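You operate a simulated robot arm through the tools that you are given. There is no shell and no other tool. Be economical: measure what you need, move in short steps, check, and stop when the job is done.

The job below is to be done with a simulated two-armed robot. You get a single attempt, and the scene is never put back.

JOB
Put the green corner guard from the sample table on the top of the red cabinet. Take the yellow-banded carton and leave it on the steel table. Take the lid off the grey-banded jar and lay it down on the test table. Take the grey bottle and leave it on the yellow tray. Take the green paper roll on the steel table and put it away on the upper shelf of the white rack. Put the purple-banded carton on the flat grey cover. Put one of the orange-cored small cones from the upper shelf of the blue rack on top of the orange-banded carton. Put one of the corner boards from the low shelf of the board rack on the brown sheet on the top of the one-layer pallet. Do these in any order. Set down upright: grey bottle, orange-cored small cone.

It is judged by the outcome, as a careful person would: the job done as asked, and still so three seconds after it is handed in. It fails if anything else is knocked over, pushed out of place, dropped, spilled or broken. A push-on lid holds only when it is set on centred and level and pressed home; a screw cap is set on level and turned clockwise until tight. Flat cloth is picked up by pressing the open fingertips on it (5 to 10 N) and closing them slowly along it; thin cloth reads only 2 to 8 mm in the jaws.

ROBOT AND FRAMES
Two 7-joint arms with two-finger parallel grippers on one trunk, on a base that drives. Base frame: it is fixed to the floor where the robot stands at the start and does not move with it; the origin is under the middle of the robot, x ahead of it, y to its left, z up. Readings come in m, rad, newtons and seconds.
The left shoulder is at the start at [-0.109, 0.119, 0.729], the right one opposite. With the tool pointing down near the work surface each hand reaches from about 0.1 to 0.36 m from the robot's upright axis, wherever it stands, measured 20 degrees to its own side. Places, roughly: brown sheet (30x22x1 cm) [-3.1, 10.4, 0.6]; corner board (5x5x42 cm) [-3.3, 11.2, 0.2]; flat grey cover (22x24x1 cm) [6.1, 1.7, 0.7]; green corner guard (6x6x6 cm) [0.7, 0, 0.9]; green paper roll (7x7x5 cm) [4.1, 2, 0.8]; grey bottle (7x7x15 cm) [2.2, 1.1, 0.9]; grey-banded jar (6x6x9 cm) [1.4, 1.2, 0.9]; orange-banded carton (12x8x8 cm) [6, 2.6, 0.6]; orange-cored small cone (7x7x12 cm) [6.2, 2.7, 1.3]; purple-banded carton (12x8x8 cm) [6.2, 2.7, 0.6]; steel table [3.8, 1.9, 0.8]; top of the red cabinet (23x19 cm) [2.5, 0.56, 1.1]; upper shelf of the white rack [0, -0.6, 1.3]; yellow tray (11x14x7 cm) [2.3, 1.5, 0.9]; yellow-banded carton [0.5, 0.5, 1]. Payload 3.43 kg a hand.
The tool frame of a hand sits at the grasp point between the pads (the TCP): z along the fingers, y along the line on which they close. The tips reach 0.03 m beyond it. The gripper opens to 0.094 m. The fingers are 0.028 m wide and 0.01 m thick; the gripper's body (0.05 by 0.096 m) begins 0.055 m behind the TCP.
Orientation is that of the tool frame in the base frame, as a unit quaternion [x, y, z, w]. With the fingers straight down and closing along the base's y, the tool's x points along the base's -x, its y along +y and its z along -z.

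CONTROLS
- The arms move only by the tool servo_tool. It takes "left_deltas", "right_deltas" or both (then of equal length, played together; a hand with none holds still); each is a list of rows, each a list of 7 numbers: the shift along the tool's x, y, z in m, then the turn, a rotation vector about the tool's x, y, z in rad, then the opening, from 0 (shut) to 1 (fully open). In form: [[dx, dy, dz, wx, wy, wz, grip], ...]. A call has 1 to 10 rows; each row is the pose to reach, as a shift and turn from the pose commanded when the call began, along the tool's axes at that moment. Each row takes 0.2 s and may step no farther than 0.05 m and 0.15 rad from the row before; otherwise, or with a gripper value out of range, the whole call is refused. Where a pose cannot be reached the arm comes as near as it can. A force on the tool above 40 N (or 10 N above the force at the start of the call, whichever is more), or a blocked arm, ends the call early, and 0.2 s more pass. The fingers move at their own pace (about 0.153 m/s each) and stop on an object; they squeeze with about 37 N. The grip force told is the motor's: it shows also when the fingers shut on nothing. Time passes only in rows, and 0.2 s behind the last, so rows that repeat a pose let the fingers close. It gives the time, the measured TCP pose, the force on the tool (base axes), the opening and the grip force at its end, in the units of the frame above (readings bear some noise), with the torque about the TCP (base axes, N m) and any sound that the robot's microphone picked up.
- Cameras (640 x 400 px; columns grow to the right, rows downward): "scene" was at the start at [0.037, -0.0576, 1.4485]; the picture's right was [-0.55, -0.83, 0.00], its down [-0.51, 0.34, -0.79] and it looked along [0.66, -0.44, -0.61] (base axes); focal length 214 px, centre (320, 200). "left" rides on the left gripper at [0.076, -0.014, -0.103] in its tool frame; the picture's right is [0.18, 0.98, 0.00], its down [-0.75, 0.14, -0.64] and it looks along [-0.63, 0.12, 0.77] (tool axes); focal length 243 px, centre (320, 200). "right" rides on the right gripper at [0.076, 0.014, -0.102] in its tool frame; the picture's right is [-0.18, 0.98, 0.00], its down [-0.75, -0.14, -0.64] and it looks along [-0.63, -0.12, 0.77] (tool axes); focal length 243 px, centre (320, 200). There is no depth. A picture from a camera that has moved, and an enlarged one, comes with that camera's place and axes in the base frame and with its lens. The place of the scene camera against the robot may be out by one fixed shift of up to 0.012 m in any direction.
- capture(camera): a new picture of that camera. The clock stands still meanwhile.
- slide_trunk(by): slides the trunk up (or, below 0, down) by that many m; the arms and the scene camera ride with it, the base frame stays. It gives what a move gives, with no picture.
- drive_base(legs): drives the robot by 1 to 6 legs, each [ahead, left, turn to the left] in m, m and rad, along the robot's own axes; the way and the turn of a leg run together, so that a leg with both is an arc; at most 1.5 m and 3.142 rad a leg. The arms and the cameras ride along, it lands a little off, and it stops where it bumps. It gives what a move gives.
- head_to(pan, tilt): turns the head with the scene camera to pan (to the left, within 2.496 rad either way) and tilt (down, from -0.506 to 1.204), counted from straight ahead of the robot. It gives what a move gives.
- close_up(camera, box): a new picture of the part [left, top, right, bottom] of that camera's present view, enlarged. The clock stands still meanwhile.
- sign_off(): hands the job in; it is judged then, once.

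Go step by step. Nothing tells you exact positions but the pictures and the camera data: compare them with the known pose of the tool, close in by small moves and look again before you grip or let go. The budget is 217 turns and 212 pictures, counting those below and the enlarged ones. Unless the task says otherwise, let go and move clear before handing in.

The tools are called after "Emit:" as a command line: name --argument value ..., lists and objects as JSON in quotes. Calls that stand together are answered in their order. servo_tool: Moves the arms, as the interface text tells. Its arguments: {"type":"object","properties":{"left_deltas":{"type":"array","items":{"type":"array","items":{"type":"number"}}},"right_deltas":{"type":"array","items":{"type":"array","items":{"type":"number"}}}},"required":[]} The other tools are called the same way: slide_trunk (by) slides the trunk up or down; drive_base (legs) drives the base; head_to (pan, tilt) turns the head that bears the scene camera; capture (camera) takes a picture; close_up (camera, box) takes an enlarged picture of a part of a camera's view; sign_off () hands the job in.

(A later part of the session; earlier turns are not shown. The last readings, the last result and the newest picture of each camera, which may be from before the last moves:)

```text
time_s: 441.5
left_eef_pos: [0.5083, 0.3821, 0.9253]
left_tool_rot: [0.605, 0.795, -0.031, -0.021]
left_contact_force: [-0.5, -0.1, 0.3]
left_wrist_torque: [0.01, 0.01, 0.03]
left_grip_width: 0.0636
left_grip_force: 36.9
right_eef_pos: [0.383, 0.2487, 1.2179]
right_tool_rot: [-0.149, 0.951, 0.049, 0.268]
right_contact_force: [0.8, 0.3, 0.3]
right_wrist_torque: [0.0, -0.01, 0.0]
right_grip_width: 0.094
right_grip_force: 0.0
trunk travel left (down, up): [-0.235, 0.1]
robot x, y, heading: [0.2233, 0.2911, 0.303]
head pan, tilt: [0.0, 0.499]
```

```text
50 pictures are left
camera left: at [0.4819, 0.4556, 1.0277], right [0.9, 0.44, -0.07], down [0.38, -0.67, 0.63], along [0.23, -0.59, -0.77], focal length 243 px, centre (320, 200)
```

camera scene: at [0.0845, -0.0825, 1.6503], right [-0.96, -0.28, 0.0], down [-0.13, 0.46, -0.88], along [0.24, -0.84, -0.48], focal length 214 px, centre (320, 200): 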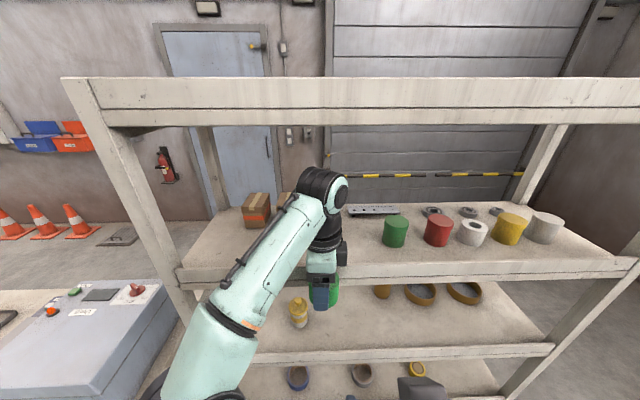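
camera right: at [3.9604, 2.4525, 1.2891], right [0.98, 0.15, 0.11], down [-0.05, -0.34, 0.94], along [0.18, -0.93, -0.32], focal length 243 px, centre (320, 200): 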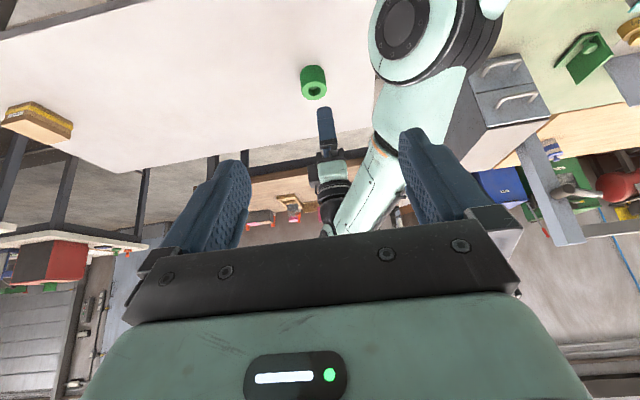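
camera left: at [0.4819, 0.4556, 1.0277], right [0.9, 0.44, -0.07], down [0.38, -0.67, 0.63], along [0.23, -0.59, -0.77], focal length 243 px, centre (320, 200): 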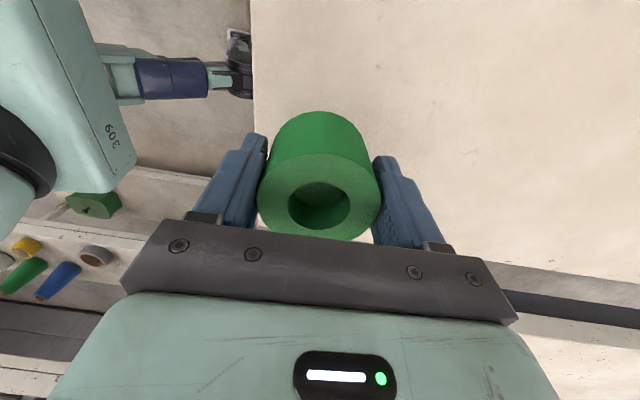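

Emit:
servo_tool --left_deltas '[[0, 0.03, -0.01, -0.075, 0, 0, 0], [0, 0.07, -0.005, -0.075, 0, 0, 0], [0, 0.07, 0.01, -0.075, 0, 0, 0], [0, 0.07, 0.02, -0.075, 0, 0, 0], [0, 0.07, 0.026, -0.075, 0, 0, 0], [0, 0.07, 0.03, -0.075, 0, 0, 0], [0, 0.07, 0.034, -0.075, 0, 0, 0], [0, 0.07, 0.038, -0.075, 0, 0, 0], [0, 0.07, 0.042, -0.075, 0, 0, 0], [0, 0.07, 0.046, -0.075, 0, 0, 0]]'

```text
time_s: 443.5
left_eef_pos: [0.5716, 0.3967, 0.8813]
left_tool_rot: [0.607, 0.795, -0.001, 0.006]
left_contact_force: [-3.0, -1.8, 8.1]
left_wrist_torque: [0.14, 0.23, 0.08]
left_grip_width: 0.0617
left_grip_force: 37.0
right_eef_pos: [0.3821, 0.2486, 1.2171]
right_tool_rot: [-0.151, 0.95, 0.049, 0.269]
right_contact_force: [0.3, 1.2, -0.8]
right_wrist_torque: [0.01, -0.01, 0.01]
right_grip_width: 0.0939
right_grip_force: 0.0
trunk travel left (down, up): [-0.235, 0.1]
robot x, y, heading: [0.2158, 0.2916, 0.3]
head pan, tilt: [0.0, 0.499]
stopped in row 10 (left hand): the force on the tool passed its limit at 43 N (the readings are from after the stop); the commanded pose is now the measured one
```

Emit:
servo_tool --left_deltas '[[0, 0, 0, 0, 0, 0, 0.9], [0, 0, 0, 0, 0, 0, 1], [0, 0, -0.03, 0, 0, 0, 1], [0, 0, -0.07, 0, 0, 0, 1], [0, 0, -0.11, 0, 0, 0, 1], [0, -0.02, -0.15, 0, 0, 0, 1], [0, -0.04, -0.19, 0, 0, 0, 1]]' --right_deltas '[[0, 0, 0, 0, 0, 0, 1], [0, 0, 0, 0, 0, 0, 1], [0, 0, 0, 0, -0.1, 0, 1], [0, 0, 0, 0, -0.2, 0, 1], [0, 0, 0, 0, -0.3, 0, 1], [0, 0, 0, 0, -0.34, 0, 1], [0, 0, 0, 0, -0.34, 0, 1]]'

Emit:
drive_base --legs '[[-0.03, 0.22, 0]]'

Emit:
capture --camera "right"

```text
time_s: 445.1
left_eef_pos: [0.5317, 0.3853, 1.0727]
left_tool_rot: [0.607, 0.795, 0.0, 0.007]
left_contact_force: [1.3, 0.5, -0.1]
left_wrist_torque: [0.0, -0.04, 0.03]
left_grip_width: 0.0941
left_grip_force: 0.0
right_eef_pos: [0.3824, 0.2478, 1.2166]
right_tool_rot: [-0.139, 0.891, 0.074, 0.426]
right_contact_force: [0.7, -0.3, 0.0]
right_wrist_torque: [-0.03, -0.01, -0.03]
right_grip_width: 0.094
right_grip_force: 0.1
trunk travel left (down, up): [-0.235, 0.1]
robot x, y, heading: [0.2184, 0.2953, 0.301]
head pan, tilt: [0.0, 0.499]
```

```text
time_s: 447.7
left_eef_pos: [0.4387, 0.5882, 1.0708]
left_tool_rot: [0.607, 0.794, -0.001, 0.006]
left_contact_force: [0.2, -0.9, -0.6]
left_wrist_torque: [0.01, 0.0, 0.04]
left_grip_width: 0.0938
left_grip_force: 0.0
right_eef_pos: [0.2881, 0.4509, 1.2174]
right_tool_rot: [-0.139, 0.891, 0.074, 0.426]
right_contact_force: [0.4, 0.2, 0.4]
right_wrist_torque: [0.01, 0.01, 0.02]
right_grip_width: 0.0939
right_grip_force: 0.0
trunk travel left (down, up): [-0.235, 0.1]
robot x, y, heading: [0.1248, 0.4936, 0.304]
head pan, tilt: [0.0, 0.499]
```

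```text
49 pictures are left
camera right: at [0.1615, 0.4262, 1.2213], right [-0.19, 0.97, 0.16], down [0.02, -0.15, 0.99], along [0.98, 0.2, 0.01], focal length 243 px, centre (320, 200)
```

right: 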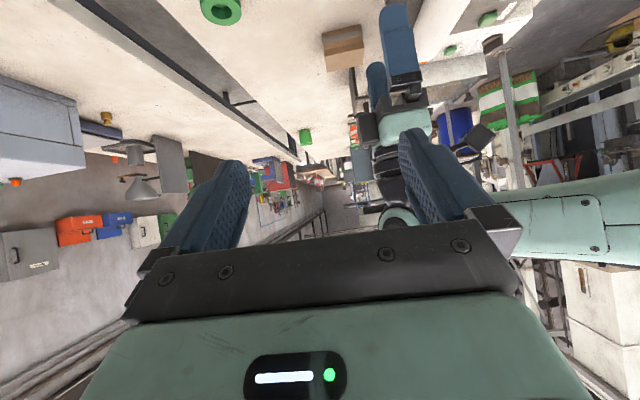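

Emit:
servo_tool --right_deltas '[[0.018, -0.02, 0.039, 0, 0, 0, 1], [0.035, -0.041, 0.077, 0, 0, 0, 1], [0.053, -0.061, 0.116, 0, 0, 0, 1], [0.07, -0.081, 0.154, 0, 0, 0, 1], [0.088, -0.101, 0.193, 0, 0, 0, 1], [0.105, -0.122, 0.231, 0, 0, 0, 1], [0.123, -0.142, 0.27, 0, 0, 0, 1]]'

Emit:
capture --camera "right"

```text
time_s: 449.3
left_eef_pos: [0.4396, 0.5877, 1.0697]
left_tool_rot: [0.608, 0.794, -0.001, 0.006]
left_contact_force: [0.5, -0.1, 0.3]
left_wrist_torque: [0.01, -0.03, 0.01]
left_grip_width: 0.0942
left_grip_force: 0.1
right_eef_pos: [0.4696, 0.3597, 0.9553]
right_tool_rot: [-0.139, 0.892, 0.073, 0.424]
right_contact_force: [-0.4, 0.8, 0.3]
right_wrist_torque: [0.01, 0.02, -0.03]
right_grip_width: 0.0938
right_grip_force: 0.1
right hand out of reach, approached as far as the arm can: row 6, 7
trunk travel left (down, up): [-0.235, 0.1]
robot x, y, heading: [0.1254, 0.4977, 0.296]
head pan, tilt: [0.0, 0.499]
```

```text
48 pictures are left
camera right: at [0.3425, 0.3349, 0.9598], right [-0.2, 0.97, 0.16], down [0.02, -0.15, 0.99], along [0.98, 0.2, 0.01], focal length 243 px, centre (320, 200)
```

right: 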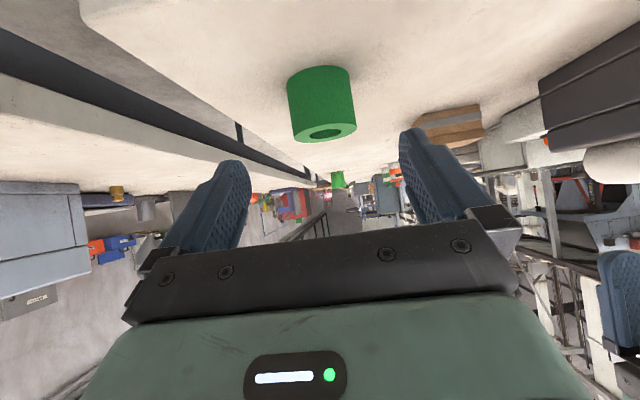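

Emit:
servo_tool --right_deltas '[[-0.003, 0.002, 0.041, 0, 0, 0, 1], [-0.006, 0.003, 0.082, 0, 0, 0, 1], [-0.009, 0.004, 0.121, 0, 0, 0, 1]]'

Emit:
capture --camera "right"

```text
time_s: 450.1
left_eef_pos: [0.4393, 0.5886, 1.0707]
left_tool_rot: [0.608, 0.794, -0.001, 0.003]
left_contact_force: [0.5, -1.0, -0.2]
left_wrist_torque: [0.02, 0.0, -0.01]
left_grip_width: 0.094
left_grip_force: 0.1
right_eef_pos: [0.5622, 0.3953, 0.8874]
right_tool_rot: [-0.138, 0.892, 0.074, 0.425]
right_contact_force: [-0.2, -0.1, 0.2]
right_wrist_torque: [0.01, 0.04, -0.03]
right_grip_width: 0.0942
right_grip_force: 0.2
trunk travel left (down, up): [-0.235, 0.1]
robot x, y, heading: [0.1196, 0.4965, 0.301]
head pan, tilt: [0.0, 0.499]
```

```text
47 pictures are left
camera right: at [0.4358, 0.3706, 0.8919], right [-0.19, 0.97, 0.16], down [0.02, -0.16, 0.99], along [0.98, 0.19, 0.01], focal length 243 px, centre (320, 200)
```

right: 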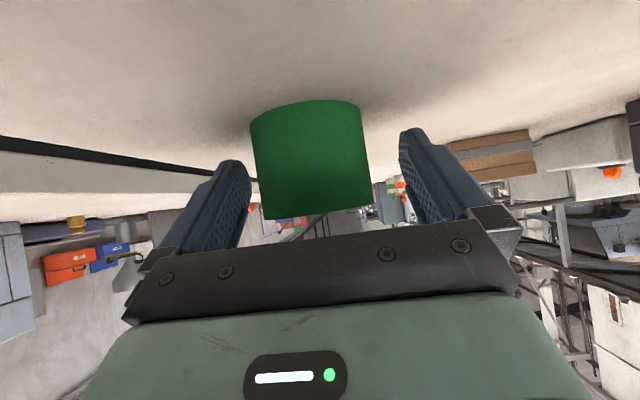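

Emit:
servo_tool --right_deltas '[[-0.0075, 0, 0.0094, 0, 0, 0, 1], [-0.0075, 0, 0.0094, 0, 0, 0, 0], [-0.0075, 0, 0.0094, 0, 0, 0, 0], [-0.0075, 0, 0.0094, 0, 0, 0, 0], [-0.0155, 0, 0.003, 0, 0, 0, 0], [-0.035, 0, -0.012, 0, 0, 0, 0], [-0.06, 0, -0.03, 0, 0, 0, 0], [-0.085, 0, -0.05, 0, 0, 0, 0], [-0.1, 0, -0.085, 0, 0, 0, 0]]'

Emit:
capture --camera "right"

```text
time_s: 452.1
left_eef_pos: [0.4376, 0.5875, 1.0721]
left_tool_rot: [0.608, 0.794, 0.0, 0.006]
left_contact_force: [0.2, 0.2, 0.5]
left_wrist_torque: [0.07, 0.0, -0.02]
left_grip_width: 0.0938
left_grip_force: 0.1
right_eef_pos: [0.5614, 0.3928, 1.0204]
right_tool_rot: [-0.139, 0.891, 0.073, 0.427]
right_contact_force: [0.1, -1.1, -1.0]
right_wrist_torque: [0.09, -0.03, 0.08]
right_grip_width: 0.0652
right_grip_force: 36.7
trunk travel left (down, up): [-0.235, 0.1]
robot x, y, heading: [0.1242, 0.4975, 0.306]
head pan, tilt: [0.0, 0.499]
```

```text
46 pictures are left
camera right: at [0.4338, 0.3681, 1.0241], right [-0.19, 0.97, 0.15], down [0.02, -0.15, 0.99], along [0.98, 0.19, 0.01], focal length 243 px, centre (320, 200)
```

right: 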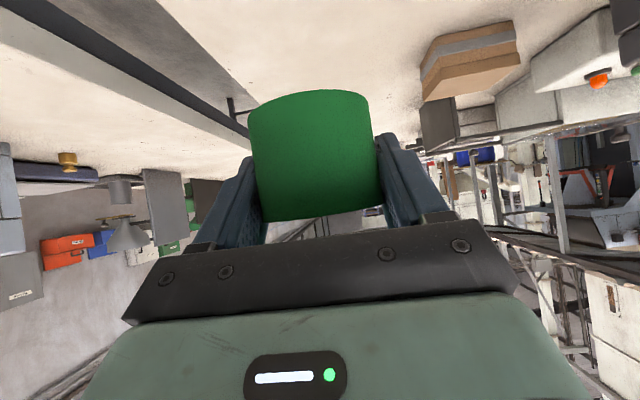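

Emit:
slide_trunk --by 0.1

Emit:
servo_tool --right_deltas '[[-0.018, 0, -0.038, 0, 0, 0, 0], [-0.037, 0, -0.077, 0, 0, 0, 0], [-0.055, 0, -0.116, 0, 0, 0, 0], [-0.074, 0, -0.154, 0, 0, 0, 0], [-0.092, 0, -0.193, 0, 0, 0, 0], [-0.11, 0, -0.231, 0, 0, 0, 0], [-0.129, 0, -0.27, 0, 0, 0, 0]]' --left_deltas '[[0, -0.022, 0, 0, 0, 0, 1], [0, -0.045, 0, 0, 0, 0, 1], [0, -0.067, 0, 0, 0, 0, 1], [0, -0.09, 0, 0, 0, 0, 1], [0, -0.112, 0, 0, 0, 0, 1], [0, -0.135, 0, 0, 0, 0, 1], [0, -0.15, 0, 0, 0, 0, 1]]'

```text
time_s: 453.4
left_eef_pos: [0.4375, 0.5882, 1.171]
left_tool_rot: [0.607, 0.794, 0.0, 0.006]
left_contact_force: [0.4, -0.3, -0.2]
left_wrist_torque: [0.04, 0.01, 0.0]
left_grip_width: 0.094
left_grip_force: 0.0
right_eef_pos: [0.5599, 0.3931, 1.1199]
right_tool_rot: [-0.138, 0.892, 0.073, 0.425]
right_contact_force: [-0.4, -0.2, -1.0]
right_wrist_torque: [0.03, -0.02, -0.01]
right_grip_width: 0.0652
right_grip_force: 37.1
trunk travel left (down, up): [-0.335, 0.0]
robot x, y, heading: [0.1206, 0.4948, 0.301]
head pan, tilt: [0.0, 0.499]
```

```text
time_s: 455.0
left_eef_pos: [0.2928, 0.5509, 1.17]
left_tool_rot: [0.607, 0.795, 0.0, 0.006]
left_contact_force: [-0.3, 0.3, -0.5]
left_wrist_torque: [0.02, 0.0, -0.02]
left_grip_width: 0.0941
left_grip_force: 0.0
right_eef_pos: [0.441, 0.3495, 1.3885]
right_tool_rot: [-0.139, 0.891, 0.074, 0.425]
right_contact_force: [0.1, 0.0, -1.2]
right_wrist_torque: [0.03, -0.01, 0.0]
right_grip_width: 0.065
right_grip_force: 37.3
trunk travel left (down, up): [-0.335, 0.0]
robot x, y, heading: [0.1222, 0.4944, 0.298]
head pan, tilt: [0.0, 0.499]
```

Emit:
servo_tool --right_deltas '[[0, 0.035, 0, 0, 0, 0, 0], [0, 0.07, 0, 0, 0, 0, 0], [0, 0.1, 0, 0, 0, 0, 0]]'

Emit:
drive_base --legs '[[-0.15, 0, 0], [0, 0, -1.58], [0.41, 0.048, 0]]'

Emit:
capture --camera "scene"

Emit:
capture --camera "right"

```text
time_s: 455.8
left_eef_pos: [0.2922, 0.5509, 1.1698]
left_tool_rot: [0.608, 0.794, 0.0, 0.006]
left_contact_force: [-0.1, 0.0, -0.1]
left_wrist_torque: [-0.05, 0.02, 0.04]
left_grip_width: 0.0939
left_grip_force: 0.0
right_eef_pos: [0.4102, 0.4434, 1.3909]
right_tool_rot: [-0.138, 0.892, 0.073, 0.425]
right_contact_force: [-0.1, 0.3, -0.3]
right_wrist_torque: [-0.06, 0.04, -0.01]
right_grip_width: 0.0652
right_grip_force: 37.3
trunk travel left (down, up): [-0.335, 0.0]
robot x, y, heading: [0.1257, 0.4978, 0.302]
head pan, tilt: [0.0, 0.499]
```

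```text
time_s: 463.1
left_eef_pos: [0.1985, -0.088, 1.1684]
left_tool_rot: [0.991, 0.131, -0.005, 0.003]
left_contact_force: [-0.2, 0.2, 0.6]
left_wrist_torque: [0.01, 0.01, 0.02]
left_grip_width: 0.0937
left_grip_force: 0.0
right_eef_pos: [0.0907, -0.2053, 1.3912]
right_tool_rot: [0.532, 0.729, -0.248, 0.352]
right_contact_force: [0.1, -1.0, -1.4]
right_wrist_torque: [0.01, 0.0, 0.05]
right_grip_width: 0.0648
right_grip_force: 37.6
trunk travel left (down, up): [-0.335, 0.0]
robot x, y, heading: [0.1458, 0.0815, -1.271]
head pan, tilt: [0.0, 0.499]
```

```text
45 pictures are left
camera scene: at [0.159, 0.0271, 1.6502], right [-0.96, -0.3, 0.0], down [-0.14, 0.46, -0.88], along [0.26, -0.84, -0.48], focal length 214 px, centre (320, 200)
```

scene: 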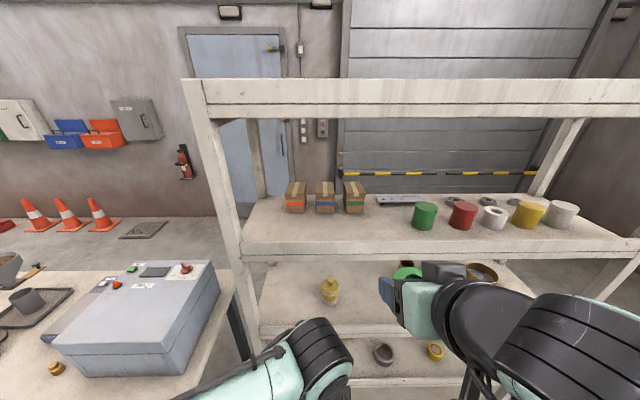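

```text
44 pictures are left
camera right: at [0.0632, -0.0785, 1.3947], right [0.97, 0.19, 0.16], down [-0.15, -0.02, 0.99], along [0.2, -0.98, 0.01], focal length 243 px, centre (320, 200)
```

right: 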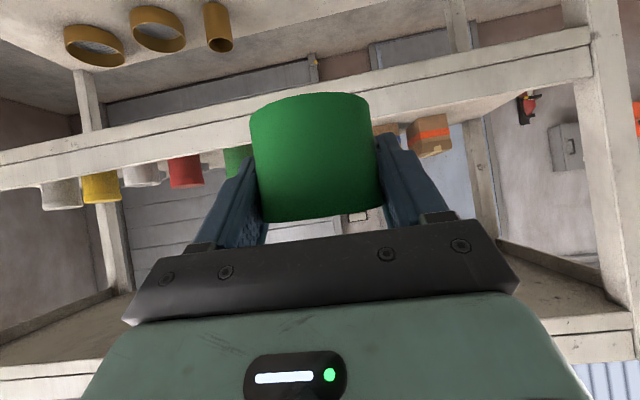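

Emit:
drive_base --legs '[[0, -0.055, 0], [0.155, 0, 0]]'

Emit:
capture --camera "right"

Emit:
capture --camera "scene"

```text
time_s: 465.3
left_eef_pos: [0.1887, -0.2516, 1.1687]
left_tool_rot: [0.991, 0.131, -0.004, 0.004]
left_contact_force: [0.5, 0.9, -0.7]
left_wrist_torque: [0.0, -0.03, -0.01]
left_grip_width: 0.0941
left_grip_force: 0.0
right_eef_pos: [0.0818, -0.3671, 1.3891]
right_tool_rot: [0.534, 0.727, -0.25, 0.352]
right_contact_force: [0.4, 0.0, -1.2]
right_wrist_torque: [-0.01, -0.02, 0.0]
right_grip_width: 0.065
right_grip_force: 37.0
trunk travel left (down, up): [-0.335, 0.0]
robot x, y, heading: [0.139, -0.0847, -1.27]
head pan, tilt: [0.0, 0.499]
```

```text
43 pictures are left
camera right: at [0.0548, -0.2411, 1.3946], right [0.97, 0.19, 0.16], down [-0.16, -0.02, 0.99], along [0.19, -0.98, 0.01], focal length 243 px, centre (320, 200)
```

right: 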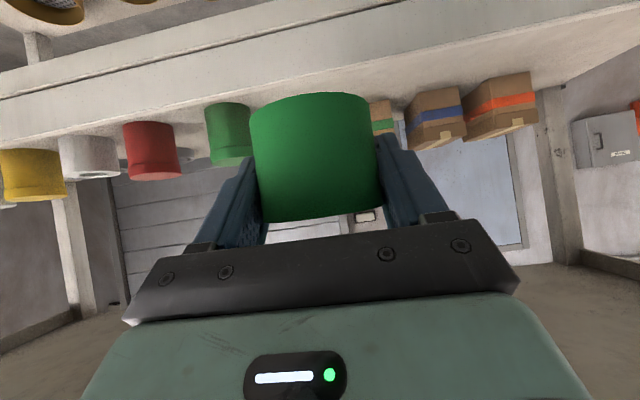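

```text
42 pictures are left
camera scene: at [0.151, -0.1359, 1.6501], right [-0.96, -0.29, 0.0], down [-0.14, 0.46, -0.88], along [0.26, -0.84, -0.48], focal length 214 px, centre (320, 200)
```

scene: 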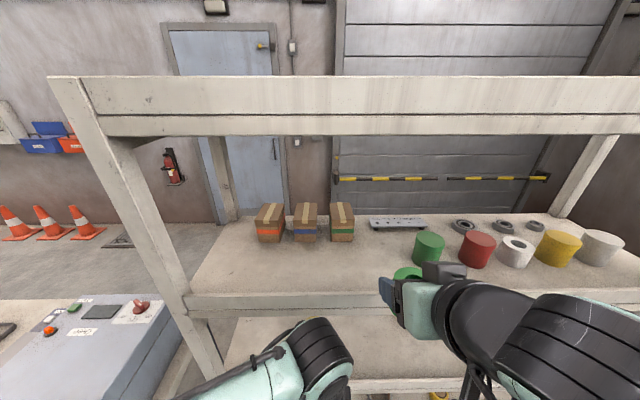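

Emit:
servo_tool --right_deltas '[[-0.026, 0, 0.032, 0, 0, 0, 0], [-0.052, 0, 0.064, 0, 0, 0, 0], [-0.077, 0, 0.096, 0, 0, 0, 0], [-0.05, 0, 0.118, 0, 0, 0, 0], [-0.035, 0, 0.13, 0, 0, 0, 0]]'

Emit:
capture --camera "right"

```text
time_s: 466.5
left_eef_pos: [0.1897, -0.2535, 1.1695]
left_tool_rot: [0.991, 0.131, -0.005, 0.005]
left_contact_force: [0.0, 0.4, 0.6]
left_wrist_torque: [-0.01, -0.02, -0.01]
left_grip_width: 0.0938
left_grip_force: 0.1
right_eef_pos: [0.1215, -0.4873, 1.3374]
right_tool_rot: [0.534, 0.727, -0.249, 0.352]
right_contact_force: [-1.0, -0.7, -0.8]
right_wrist_torque: [0.02, 0.0, -0.05]
right_grip_width: 0.0649
right_grip_force: 37.2
trunk travel left (down, up): [-0.335, 0.0]
robot x, y, heading: [0.1383, -0.0829, -1.277]
head pan, tilt: [0.0, 0.499]
```

```text
41 pictures are left
camera right: at [0.0936, -0.3596, 1.3403], right [0.97, 0.19, 0.16], down [-0.16, -0.02, 0.99], along [0.19, -0.98, 0.01], focal length 243 px, centre (320, 200)
```

right: 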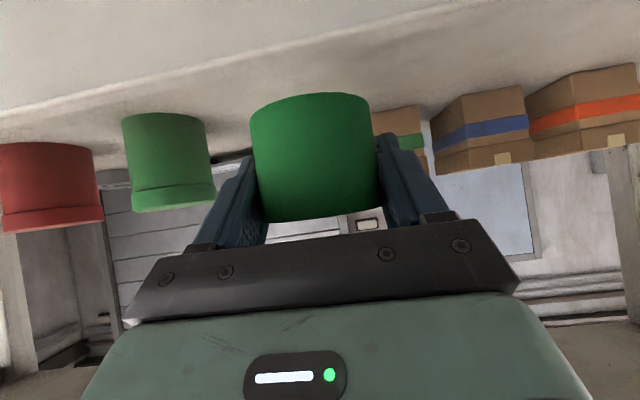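

Emit:
servo_tool --right_deltas '[[0.0062, 0, 0.005, 0, 0, 0, 0], [0.0125, 0, 0.01, 0, 0, 0, 0], [0.0171, 0, 0.0138, 0, 0, 0, 0], [0.0202, 0, 0.0163, 0, 0, 0, 0], [0.0234, 0, 0.0188, 0, 0, 0, 0], [0.0265, 0, 0.0213, 0, 0, 0, 0], [0.0296, 0, 0.0238, 0, 0, 0, 0], [0.0327, 0, 0.0263, 0, 0, 0, 0], [0.0358, 0, 0.0288, 0, 0, 0, 0]]'

```text
time_s: 468.5
left_eef_pos: [0.1896, -0.2524, 1.1708]
left_tool_rot: [0.991, 0.131, -0.005, 0.005]
left_contact_force: [-0.8, 0.6, -0.4]
left_wrist_torque: [-0.02, -0.01, 0.03]
left_grip_width: 0.094
left_grip_force: 0.0
right_eef_pos: [0.1237, -0.4854, 1.2965]
right_tool_rot: [0.532, 0.725, -0.252, 0.359]
right_contact_force: [-0.5, -2.3, 32.9]
right_wrist_torque: [0.46, 0.72, -0.03]
right_grip_width: 0.0652
right_grip_force: 37.3
trunk travel left (down, up): [-0.335, 0.0]
robot x, y, heading: [0.135, -0.0832, -1.271]
head pan, tilt: [0.0, 0.499]
```

Emit:
servo_tool --right_deltas '[[-0.0025, 0, -0.002, 0, 0, 0, 0], [-0.0025, 0, -0.002, 0, 0, 0, 0.8], [-0.0025, 0, -0.002, 0, 0, 0, 1], [-0.0025, 0, -0.002, 0, 0, 0, 1], [0.02, 0, -0.03, 0, 0, 0, 1], [0.045, 0, -0.06, 0, 0, 0, 1], [0.07, 0, -0.09, 0, 0, 0, 1], [0.095, 0, -0.122, 0, 0, 0, 1]]'

Emit:
drive_base --legs '[[-0.2, 0, 0]]'

Emit:
capture --camera "scene"

```text
time_s: 469.8
left_eef_pos: [0.1902, -0.254, 1.1694]
left_tool_rot: [0.991, 0.131, -0.005, 0.004]
left_contact_force: [-0.1, 0.6, -0.1]
left_wrist_torque: [-0.02, 0.0, -0.02]
left_grip_width: 0.094
left_grip_force: 0.0
right_eef_pos: [0.1121, -0.4565, 1.3009]
right_tool_rot: [0.524, 0.727, -0.257, 0.362]
right_contact_force: [3.6, -10.7, 4.2]
right_wrist_torque: [-0.05, 0.13, 0.32]
right_grip_width: 0.0943
right_grip_force: 0.1
trunk travel left (down, up): [-0.335, 0.0]
robot x, y, heading: [0.1344, -0.0833, -1.273]
head pan, tilt: [0.0, 0.499]
stopped in row 6 (right hand): the force on the tool passed its limit at 68 N (the readings are from after the stop); the commanded pose is now the measured one
```

```text
time_s: 470.6
left_eef_pos: [0.1858, -0.2409, 1.1699]
left_tool_rot: [0.991, 0.131, -0.004, 0.004]
left_contact_force: [-0.3, 0.8, 0.2]
left_wrist_torque: [-0.02, 0.0, 0.02]
left_grip_width: 0.0939
left_grip_force: 0.1
right_eef_pos: [0.109, -0.4453, 1.3106]
right_tool_rot: [0.519, 0.723, -0.261, 0.375]
right_contact_force: [0.3, -5.0, 7.9]
right_wrist_torque: [-0.04, 0.28, -0.03]
right_grip_width: 0.094
right_grip_force: 0.1
trunk travel left (down, up): [-0.335, 0.0]
robot x, y, heading: [0.1311, -0.0702, -1.272]
head pan, tilt: [0.0, 0.499]
stopped in leg 1: the force on the tool passed its limit at 56 N (the readings are from after the stop); the commanded pose is now the measured one
```

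```text
40 pictures are left
camera scene: at [0.1477, -0.1249, 1.65], right [-0.96, -0.29, 0.0], down [-0.14, 0.46, -0.88], along [0.26, -0.84, -0.48], focal length 214 px, centre (320, 200)
```

scene: 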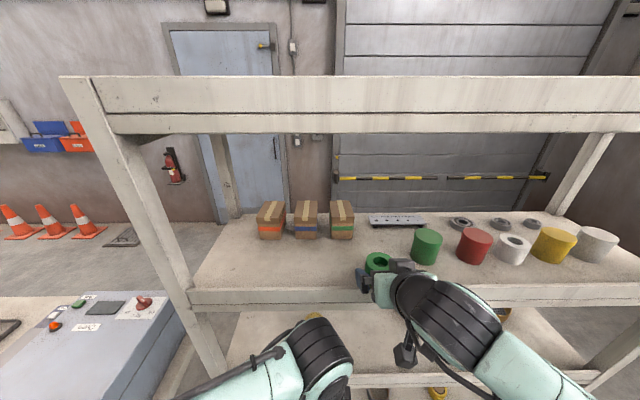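

Emit:
servo_tool --right_deltas '[[-0.012, 0, -0.008, 0, 0, 0, 1], [-0.027, 0, -0.022, 0, 0, 0, 1], [-0.055, 0, -0.044, 0, 0, 0, 1]]'

Emit:
capture --camera "right"

```text
time_s: 471.4
left_eef_pos: [0.1855, -0.2401, 1.1688]
left_tool_rot: [0.991, 0.13, -0.005, 0.004]
left_contact_force: [0.6, 1.1, -0.3]
left_wrist_torque: [-0.02, -0.01, -0.01]
left_grip_width: 0.094
left_grip_force: 0.1
right_eef_pos: [0.1052, -0.4435, 1.3795]
right_tool_rot: [0.52, 0.723, -0.261, 0.373]
right_contact_force: [-0.6, -0.7, 0.4]
right_wrist_torque: [-0.01, 0.0, 0.02]
right_grip_width: 0.0939
right_grip_force: 0.2
trunk travel left (down, up): [-0.335, 0.0]
robot x, y, heading: [0.1325, -0.0723, -1.273]
head pan, tilt: [0.0, 0.499]
```

```text
39 pictures are left
camera right: at [0.0762, -0.3164, 1.3765], right [0.96, 0.21, 0.16], down [-0.17, 0.02, 0.99], along [0.21, -0.98, 0.06], focal length 243 px, centre (320, 200)
```

right: 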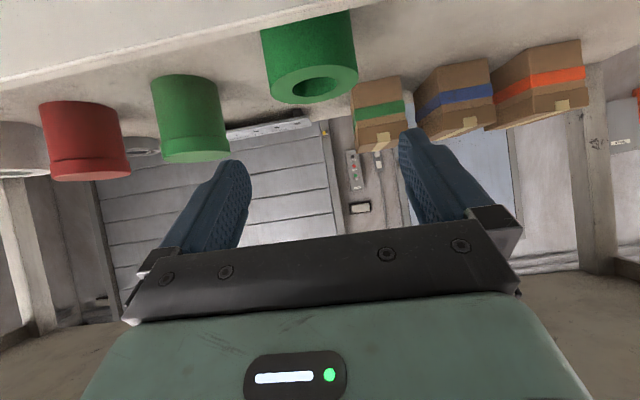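

Emit:
drive_base --legs '[[-0.32, 0, 0], [0, 0, 3.12], [0.9, 0.1, 0]]'

Emit:
head_to --pan 0 --tilt 0.3

Emit:
capture --camera "scene"

```text
time_s: 485.1
left_eef_pos: [-0.3139, 1.2616, 1.1697]
left_tool_rot: [-0.099, 0.995, 0.004, 0.006]
left_contact_force: [0.4, -1.0, -0.1]
left_wrist_torque: [-0.01, 0.01, 0.03]
left_grip_width: 0.094
left_grip_force: 0.1
right_eef_pos: [-0.2197, 1.4574, 1.3795]
right_tool_rot: [0.706, -0.543, -0.364, -0.273]
right_contact_force: [0.0, -0.3, 0.4]
right_wrist_torque: [0.01, 0.0, 0.01]
right_grip_width: 0.0941
right_grip_force: 0.1
trunk travel left (down, up): [-0.335, 0.0]
robot x, y, heading: [-0.2737, 1.09, 1.81]
head pan, tilt: [0.0, 0.499]
```

```text
time_s: 485.8
left_eef_pos: [-0.3141, 1.2616, 1.1697]
left_tool_rot: [-0.099, 0.995, 0.005, 0.005]
left_contact_force: [0.0, 0.2, 0.4]
left_wrist_torque: [0.0, 0.01, -0.02]
left_grip_width: 0.0938
left_grip_force: 0.1
right_eef_pos: [-0.2205, 1.4581, 1.3792]
right_tool_rot: [0.705, -0.543, -0.365, -0.273]
right_contact_force: [-0.2, -0.3, -1.1]
right_wrist_torque: [0.01, -0.03, -0.03]
right_grip_width: 0.0939
right_grip_force: 0.0
trunk travel left (down, up): [-0.335, 0.0]
robot x, y, heading: [-0.2714, 1.0846, 1.807]
head pan, tilt: [0.0, 0.3]
```

```text
38 pictures are left
camera scene: at [-0.2823, 1.1262, 1.6687], right [0.97, 0.23, 0.0], down [0.07, -0.29, -0.96], along [-0.22, 0.93, -0.3], focal length 214 px, centre (320, 200)
```

scene: 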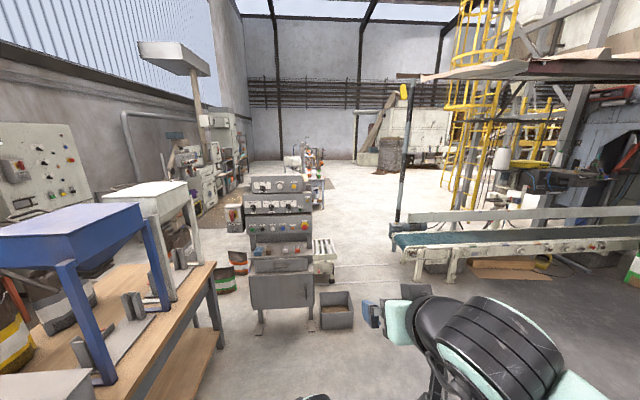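

Emit:
close_up --camera "scene" --box '[230, 200, 470, 350]'

```text
2.67 times, centred on (350, 275) of scene
camera zoom: at [-0.2823, 1.1262, 1.6687], right [0.97, 0.23, 0.0], down [0.07, -0.29, -0.96], along [-0.22, 0.93, -0.3], focal length 572 px, centre (240, 0)
```

zoom: 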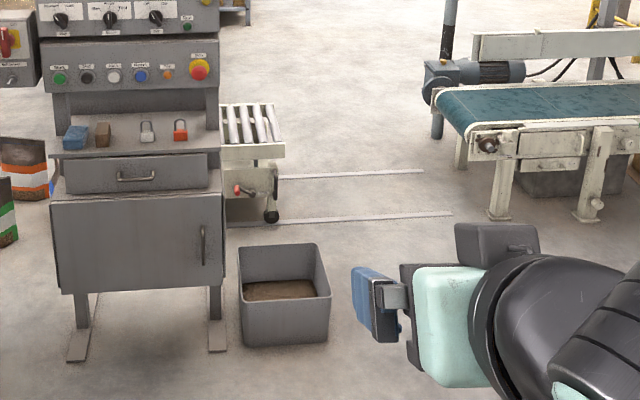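

Emit:
drive_base --legs '[[1.0, -0.43, 0], [0.5, -0.21, 0], [0.73, 0.03, 0], [1.0, 0, 0]]'

Emit:
head_to --pan 0.1 --tilt 0.25

Emit:
capture --camera "scene"

```text
time_s: 502.5
left_eef_pos: [-0.4432, 4.5464, 1.1701]
left_tool_rot: [-0.097, 0.995, 0.006, 0.005]
left_contact_force: [-0.3, -0.2, -0.1]
left_wrist_torque: [0.03, -0.01, -0.01]
left_grip_width: 0.0938
left_grip_force: 0.1
right_eef_pos: [-0.3478, 4.7425, 1.379]
right_tool_rot: [0.705, -0.545, -0.363, -0.273]
right_contact_force: [0.2, 0.1, 0.5]
right_wrist_torque: [-0.01, 0.02, -0.01]
right_grip_width: 0.0939
right_grip_force: 0.0
trunk travel left (down, up): [-0.335, 0.0]
robot x, y, heading: [-0.4005, 4.3731, 1.804]
head pan, tilt: [0.0, 0.3]
```

```text
time_s: 503.2
left_eef_pos: [-0.4442, 4.5467, 1.1697]
left_tool_rot: [-0.098, 0.995, 0.005, 0.005]
left_contact_force: [0.1, -0.1, 0.4]
left_wrist_torque: [-0.03, -0.03, -0.02]
left_grip_width: 0.0939
left_grip_force: 0.1
right_eef_pos: [-0.3488, 4.7435, 1.3791]
right_tool_rot: [0.706, -0.544, -0.363, -0.272]
right_contact_force: [1.0, 0.1, 0.0]
right_wrist_torque: [-0.02, 0.0, 0.0]
right_grip_width: 0.094
right_grip_force: 0.2
trunk travel left (down, up): [-0.335, 0.0]
robot x, y, heading: [-0.4053, 4.3735, 1.805]
head pan, tilt: [0.099, 0.25]
```

```text
36 pictures are left
camera scene: at [-0.4204, 4.4084, 1.6735], right [0.95, 0.33, 0.0], down [0.08, -0.23, -0.97], along [-0.32, 0.92, -0.25], focal length 214 px, centre (320, 200)
```

scene: 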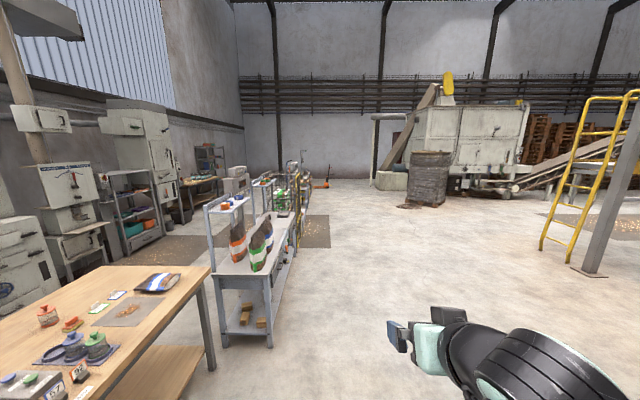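

Emit:
drive_base --legs '[[0, 0, 0.07], [1.45, 0, 0], [1.45, 0, 0], [1.2, 0, 0]]'

Emit:
head_to --pan 0.3 --tilt 0.45

Emit:
capture --camera "scene"

```text
time_s: 523.5
left_eef_pos: [-1.7798, 8.4609, 1.1705]
left_tool_rot: [-0.143, 0.99, 0.005, 0.004]
left_contact_force: [-0.5, 0.4, 0.4]
left_wrist_torque: [-0.01, 0.0, -0.01]
left_grip_width: 0.0939
left_grip_force: 0.0
right_eef_pos: [-1.7046, 8.6644, 1.3792]
right_tool_rot: [0.73, -0.51, -0.377, -0.255]
right_contact_force: [-0.1, -0.3, 0.4]
right_wrist_torque: [0.01, 0.0, 0.0]
right_grip_width: 0.0939
right_grip_force: 0.0
trunk travel left (down, up): [-0.335, 0.0]
robot x, y, heading: [-1.7247, 8.2908, 1.898]
head pan, tilt: [0.099, 0.25]
```

```text
time_s: 524.2
left_eef_pos: [-1.7798, 8.4597, 1.1692]
left_tool_rot: [-0.143, 0.99, 0.005, 0.005]
left_contact_force: [0.7, -1.0, -0.3]
left_wrist_torque: [-0.01, 0.02, -0.03]
left_grip_width: 0.0941
left_grip_force: 0.0
right_eef_pos: [-1.7042, 8.6631, 1.3787]
right_tool_rot: [0.73, -0.511, -0.376, -0.256]
right_contact_force: [0.7, -0.5, -0.3]
right_wrist_torque: [0.0, -0.03, 0.0]
right_grip_width: 0.094
right_grip_force: 0.0
trunk travel left (down, up): [-0.335, 0.0]
robot x, y, heading: [-1.7249, 8.2887, 1.897]
head pan, tilt: [0.3, 0.45]
```

```text
35 pictures are left
camera scene: at [-1.7609, 8.3137, 1.6549], right [0.81, 0.58, 0.0], down [0.25, -0.35, -0.9], along [-0.53, 0.73, -0.43], focal length 214 px, centre (320, 200)
```

scene: 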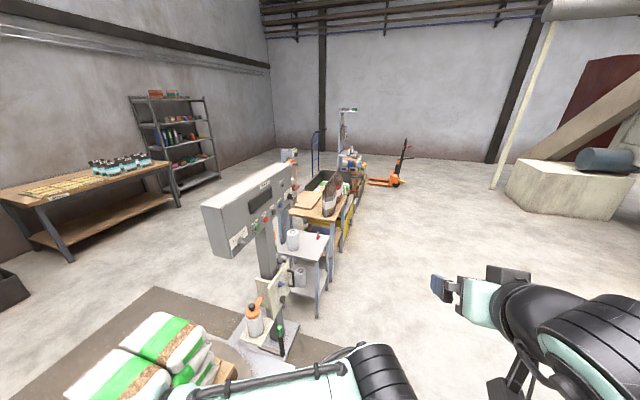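

Emit:
drive_base --legs '[[1.4, -0.05, 0], [0.5, -0.03, 0]]'

Emit:
head_to --pan 0.9 --tilt 0.6

Emit:
capture --camera "scene"

```text
time_s: 533.8
left_eef_pos: [-2.3325, 10.2793, 1.1702]
left_tool_rot: [-0.152, 0.988, 0.004, 0.005]
left_contact_force: [-0.3, 0.6, 0.3]
left_wrist_torque: [0.03, -0.01, 0.01]
left_grip_width: 0.0938
left_grip_force: 0.0
right_eef_pos: [-2.2622, 10.4837, 1.3783]
right_tool_rot: [0.735, -0.503, -0.379, -0.252]
right_contact_force: [-0.1, -0.5, 0.9]
right_wrist_torque: [-0.01, 0.01, -0.02]
right_grip_width: 0.0939
right_grip_force: 0.1
trunk travel left (down, up): [-0.335, 0.0]
robot x, y, heading: [-2.2756, 10.1095, 1.916]
head pan, tilt: [0.3, 0.45]
```

```text
time_s: 534.8
left_eef_pos: [-2.3342, 10.2787, 1.1691]
left_tool_rot: [-0.154, 0.988, 0.005, 0.005]
left_contact_force: [-0.1, 0.6, 0.1]
left_wrist_torque: [-0.01, 0.01, 0.02]
left_grip_width: 0.0942
left_grip_force: 0.2
right_eef_pos: [-2.2621, 10.4848, 1.3791]
right_tool_rot: [0.735, -0.503, -0.379, -0.252]
right_contact_force: [-0.6, 0.1, 0.2]
right_wrist_torque: [-0.01, -0.06, 0.03]
right_grip_width: 0.0938
right_grip_force: 0.0
trunk travel left (down, up): [-0.335, 0.0]
robot x, y, heading: [-2.2737, 10.1095, 1.912]
head pan, tilt: [0.901, 0.6]
```

```text
34 pictures are left
camera scene: at [-2.3404, 10.0876, 1.6413], right [0.32, 0.95, 0.0], down [0.53, -0.18, -0.83], along [-0.78, 0.26, -0.56], focal length 214 px, centre (320, 200)
```

scene: 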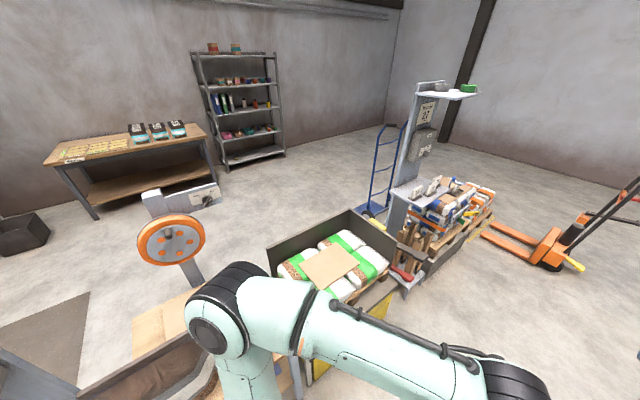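

Emit:
close_up --camera "scene" --box '[260, 170, 500, 320]'

```text
2.67 times, centred on (380, 245) of scene
camera zoom: at [-2.3404, 10.0876, 1.6413], right [0.32, 0.95, 0.0], down [0.53, -0.18, -0.83], along [-0.78, 0.26, -0.56], focal length 572 px, centre (160, 80)
```

zoom: 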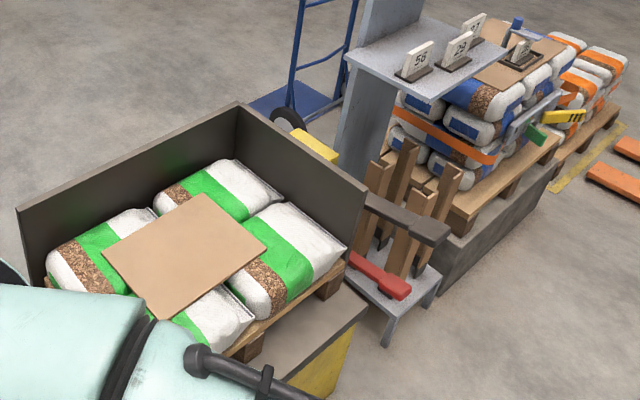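

Emit:
drive_base --legs '[[0.95, -0.12, 0], [0, 0, 1.09]]'

Emit:
slide_trunk --by -0.33

Emit:
head_to --pan 0.1 --tilt 0.75

Emit:
capture --camera "scene"

```text
time_s: 542.5
left_eef_pos: [-2.6472, 11.0613, 1.1707]
left_tool_rot: [-0.644, 0.765, 0.007, 0.002]
left_contact_force: [-0.2, 0.0, -0.1]
left_wrist_torque: [0.0, 0.01, -0.01]
left_grip_width: 0.0941
left_grip_force: 0.0
right_eef_pos: [-2.7971, 11.2188, 1.3782]
right_tool_rot: [0.889, -0.048, -0.455, -0.018]
right_contact_force: [0.5, -0.8, -0.3]
right_wrist_torque: [0.01, -0.03, 0.01]
right_grip_width: 0.0943
right_grip_force: 0.0
trunk travel left (down, up): [-0.335, 0.0]
robot x, y, heading: [-2.469, 11.0375, 3.007]
head pan, tilt: [0.901, 0.6]
```

```text
time_s: 545.7
left_eef_pos: [-2.6479, 11.0616, 0.8407]
left_tool_rot: [-0.644, 0.765, 0.007, 0.002]
left_contact_force: [0.6, 0.3, -0.1]
left_wrist_torque: [-0.04, 0.05, -0.01]
left_grip_width: 0.094
left_grip_force: 0.0
right_eef_pos: [-2.7976, 11.2183, 1.0492]
right_tool_rot: [0.889, -0.049, -0.455, -0.018]
right_contact_force: [0.5, 0.3, 1.0]
right_wrist_torque: [-0.04, 0.02, 0.01]
right_grip_width: 0.0939
right_grip_force: 0.0
trunk travel left (down, up): [-0.005, 0.33]
robot x, y, heading: [-2.4708, 11.0371, 3.007]
head pan, tilt: [0.901, 0.6]
```

```text
time_s: 546.9
left_eef_pos: [-2.6478, 11.0606, 0.8392]
left_tool_rot: [-0.643, 0.765, 0.007, 0.002]
left_contact_force: [0.7, 0.0, -0.1]
left_wrist_torque: [-0.01, 0.01, 0.03]
left_grip_width: 0.0936
left_grip_force: 0.0
right_eef_pos: [-2.7974, 11.2188, 1.0484]
right_tool_rot: [0.889, -0.049, -0.454, -0.019]
right_contact_force: [-0.3, -0.3, 0.4]
right_wrist_torque: [0.01, -0.01, 0.01]
right_grip_width: 0.0943
right_grip_force: 0.1
trunk travel left (down, up): [-0.005, 0.33]
robot x, y, heading: [-2.4727, 11.037, 3.002]
head pan, tilt: [0.099, 0.75]
```

```text
32 pictures are left
camera scene: at [-2.5579, 11.0313, 1.2913], right [0.03, 1.0, 0.0], down [0.68, -0.02, -0.73], along [-0.73, 0.02, -0.68], focal length 214 px, centre (320, 200)
```

scene: 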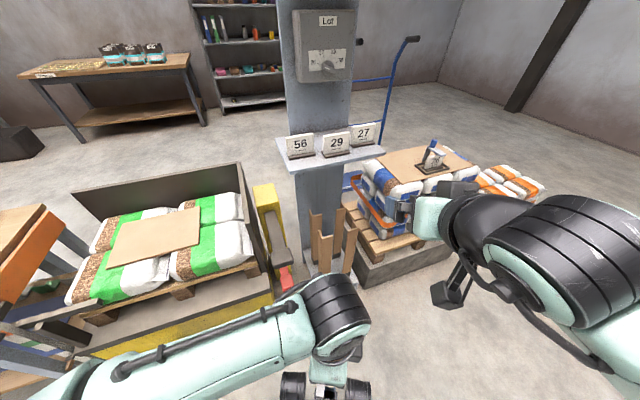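

Emit:
close_up --camera "scene" --box '[240, 180, 400, 300]'

```text
3.33 times, centred on (320, 240) of scene
camera zoom: at [-2.5579, 11.0313, 1.2913], right [0.03, 1.0, 0.0], down [0.68, -0.02, -0.73], along [-0.73, 0.02, -0.68], focal length 715 px, centre (320, 67)
```

zoom: 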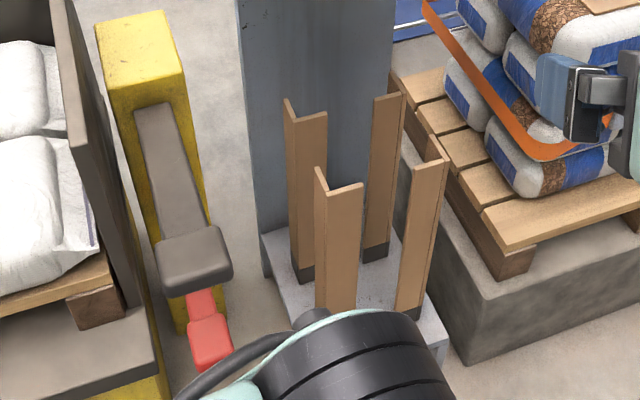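

Emit:
drive_base --legs '[[0, 0.16, 0]]'

Emit:
servo_tool --right_deltas '[[0.037, 0, 0.027, 0, -0.1, 0, 1], [0.074, 0, 0.054, 0, -0.2, 0, 1], [0.111, 0, 0.081, 0, -0.3, 0, 1], [0.148, 0, 0.108, 0, -0.4, 0, 1], [0.185, 0, 0.134, 0, -0.5, 0, 1], [0.223, 0, 0.161, 0, -0.6, 0, 1], [0.26, 0, 0.188, 0, -0.62, 0, 1], [0.297, 0, 0.215, 0, -0.62, 0, 1], [0.334, 0, 0.242, 0, -0.62, 0, 1], [0.371, 0, 0.269, 0, -0.62, 0, 1]]'

Emit:
capture --camera "right"

```text
time_s: 548.9
left_eef_pos: [-2.6694, 10.8999, 0.8403]
left_tool_rot: [-0.644, 0.765, 0.007, 0.001]
left_contact_force: [-0.4, -0.1, 0.1]
left_wrist_torque: [-0.02, -0.02, 0.02]
left_grip_width: 0.0943
left_grip_force: 0.0
right_eef_pos: [-2.8188, 11.0593, 1.0493]
right_tool_rot: [0.889, -0.049, -0.455, -0.019]
right_contact_force: [0.3, -0.5, 0.5]
right_wrist_torque: [-0.02, 0.01, 0.01]
right_grip_width: 0.094
right_grip_force: 0.2
trunk travel left (down, up): [-0.005, 0.33]
robot x, y, heading: [-2.4928, 10.8768, 3.003]
head pan, tilt: [0.099, 0.75]
```

```text
time_s: 551.1
left_eef_pos: [-2.6704, 10.901, 0.8404]
left_tool_rot: [-0.643, 0.765, 0.006, 0.0]
left_contact_force: [0.2, -0.3, 0.2]
left_wrist_torque: [0.0, 0.01, 0.01]
left_grip_width: 0.094
left_grip_force: 0.1
right_eef_pos: [-2.821, 11.0533, 0.5929]
right_tool_rot: [0.708, -0.042, -0.705, -0.032]
right_contact_force: [0.7, -0.3, 0.1]
right_wrist_torque: [0.0, -0.01, -0.03]
right_grip_width: 0.0939
right_grip_force: 0.1
right hand out of reach, approached as far as the arm can: row 5, 6, 7, 8, 9
trunk travel left (down, up): [-0.005, 0.33]
robot x, y, heading: [-2.4909, 10.8778, 3.004]
head pan, tilt: [0.099, 0.75]
```

```text
30 pictures are left
camera right: at [-2.7223, 11.0291, 0.5164], right [-0.1, -0.97, 0.2], down [0.65, 0.08, 0.76], along [-0.75, 0.21, 0.63], focal length 243 px, centre (320, 200)
```

right: 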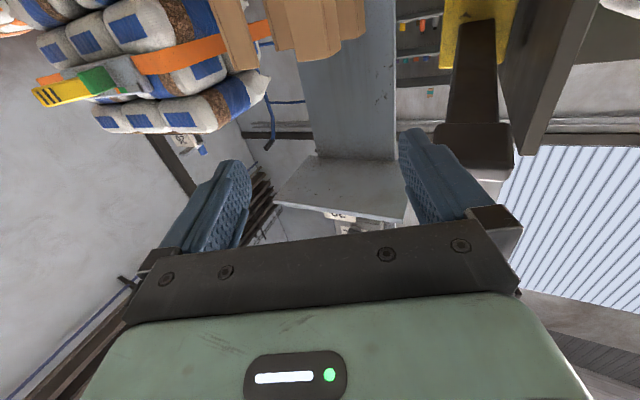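

Emit:
servo_tool --right_deltas '[[0.04, 0, 0, 0, 0, 0, 1], [0.08, 0, 0, 0, 0, 0, 1], [0.11, 0, 0, 0, 0, 0, 1]]'

Emit:
capture --camera "right"

Emit:
close_up --camera "scene" --box '[260, 170, 440, 310]'

```text
time_s: 551.9
left_eef_pos: [-2.6685, 10.9005, 0.8392]
left_tool_rot: [-0.643, 0.765, 0.007, 0.001]
left_contact_force: [-0.9, 0.0, -0.2]
left_wrist_torque: [-0.04, -0.01, 0.01]
left_grip_width: 0.0939
left_grip_force: 0.0
right_eef_pos: [-2.8201, 11.052, 0.4825]
right_tool_rot: [0.707, -0.04, -0.705, -0.033]
right_contact_force: [-0.7, 0.1, -0.1]
right_wrist_torque: [-0.01, -0.02, -0.01]
right_grip_width: 0.094
right_grip_force: 0.1
trunk travel left (down, up): [-0.005, 0.33]
robot x, y, heading: [-2.4932, 10.8764, 3.009]
head pan, tilt: [0.099, 0.75]
```

```text
29 pictures are left
camera right: at [-2.7199, 11.027, 0.4055], right [-0.1, -0.98, 0.2], down [0.65, 0.08, 0.75], along [-0.75, 0.21, 0.63], focal length 243 px, centre (320, 200)
```

right: 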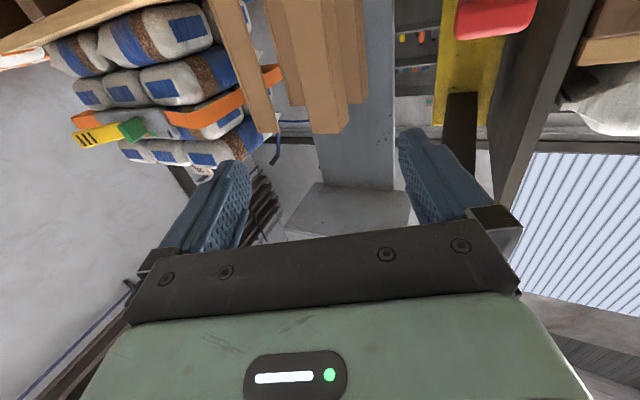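

```text
2.86 times, centred on (350, 240) of scene
camera zoom: at [-2.5797, 10.8713, 1.2913], right [0.04, 1.0, 0.0], down [0.68, -0.03, -0.73], along [-0.73, 0.03, -0.68], focal length 613 px, centre (234, 86)
```

zoom: 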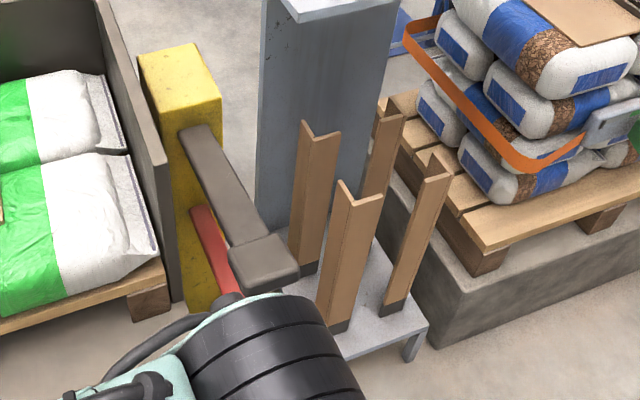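

Emit:
drive_base --legs '[[-0.05, -0.256, 0], [0, 0, 0.41]]'

Emit:
capture --camera "right"

Emit:
close_up --camera "scene" --box '[240, 170, 440, 310]'

```text
time_s: 556.0
left_eef_pos: [-2.578, 11.0721, 0.8395]
left_tool_rot: [0.787, -0.617, -0.008, 0.0]
left_contact_force: [1.2, 0.4, 0.8]
left_wrist_torque: [-0.03, 0.0, -0.01]
left_grip_width: 0.094
left_grip_force: 0.1
right_eef_pos: [-2.7766, 11.1517, 0.4827]
right_tool_rot: [0.702, 0.104, -0.696, 0.112]
right_contact_force: [-0.1, -0.1, 0.4]
right_wrist_torque: [-0.01, 0.0, -0.04]
right_grip_width: 0.094
right_grip_force: 0.2
trunk travel left (down, up): [-0.005, 0.33]
robot x, y, heading: [-2.406, 11.1221, -2.866]
head pan, tilt: [0.099, 0.75]
```

```text
27 pictures are left
camera right: at [-2.675, 11.169, 0.4057], right [0.3, -0.94, 0.2], down [0.56, 0.34, 0.76], along [-0.77, -0.11, 0.62], focal length 243 px, centre (320, 200)
```

right: 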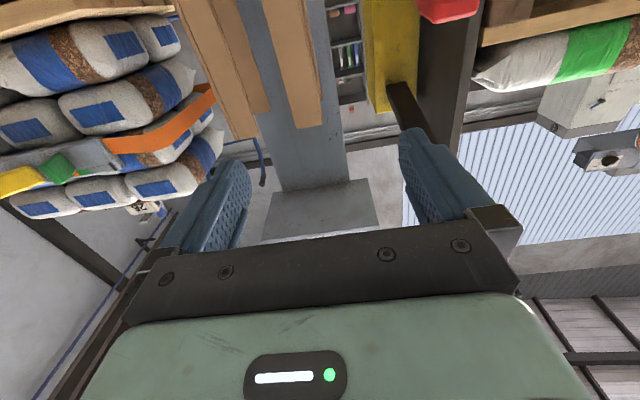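

```text
2.86 times, centred on (340, 240) of scene
camera zoom: at [-2.4884, 11.0804, 1.2913], right [-0.37, 0.93, 0.0], down [0.63, 0.25, -0.73], along [-0.68, -0.27, -0.68], focal length 613 px, centre (263, 86)
```

zoom: 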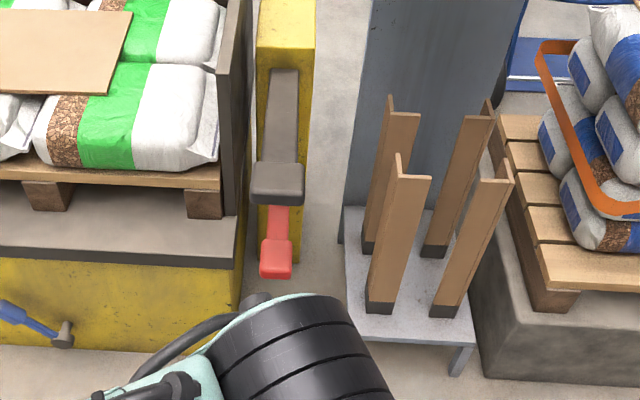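

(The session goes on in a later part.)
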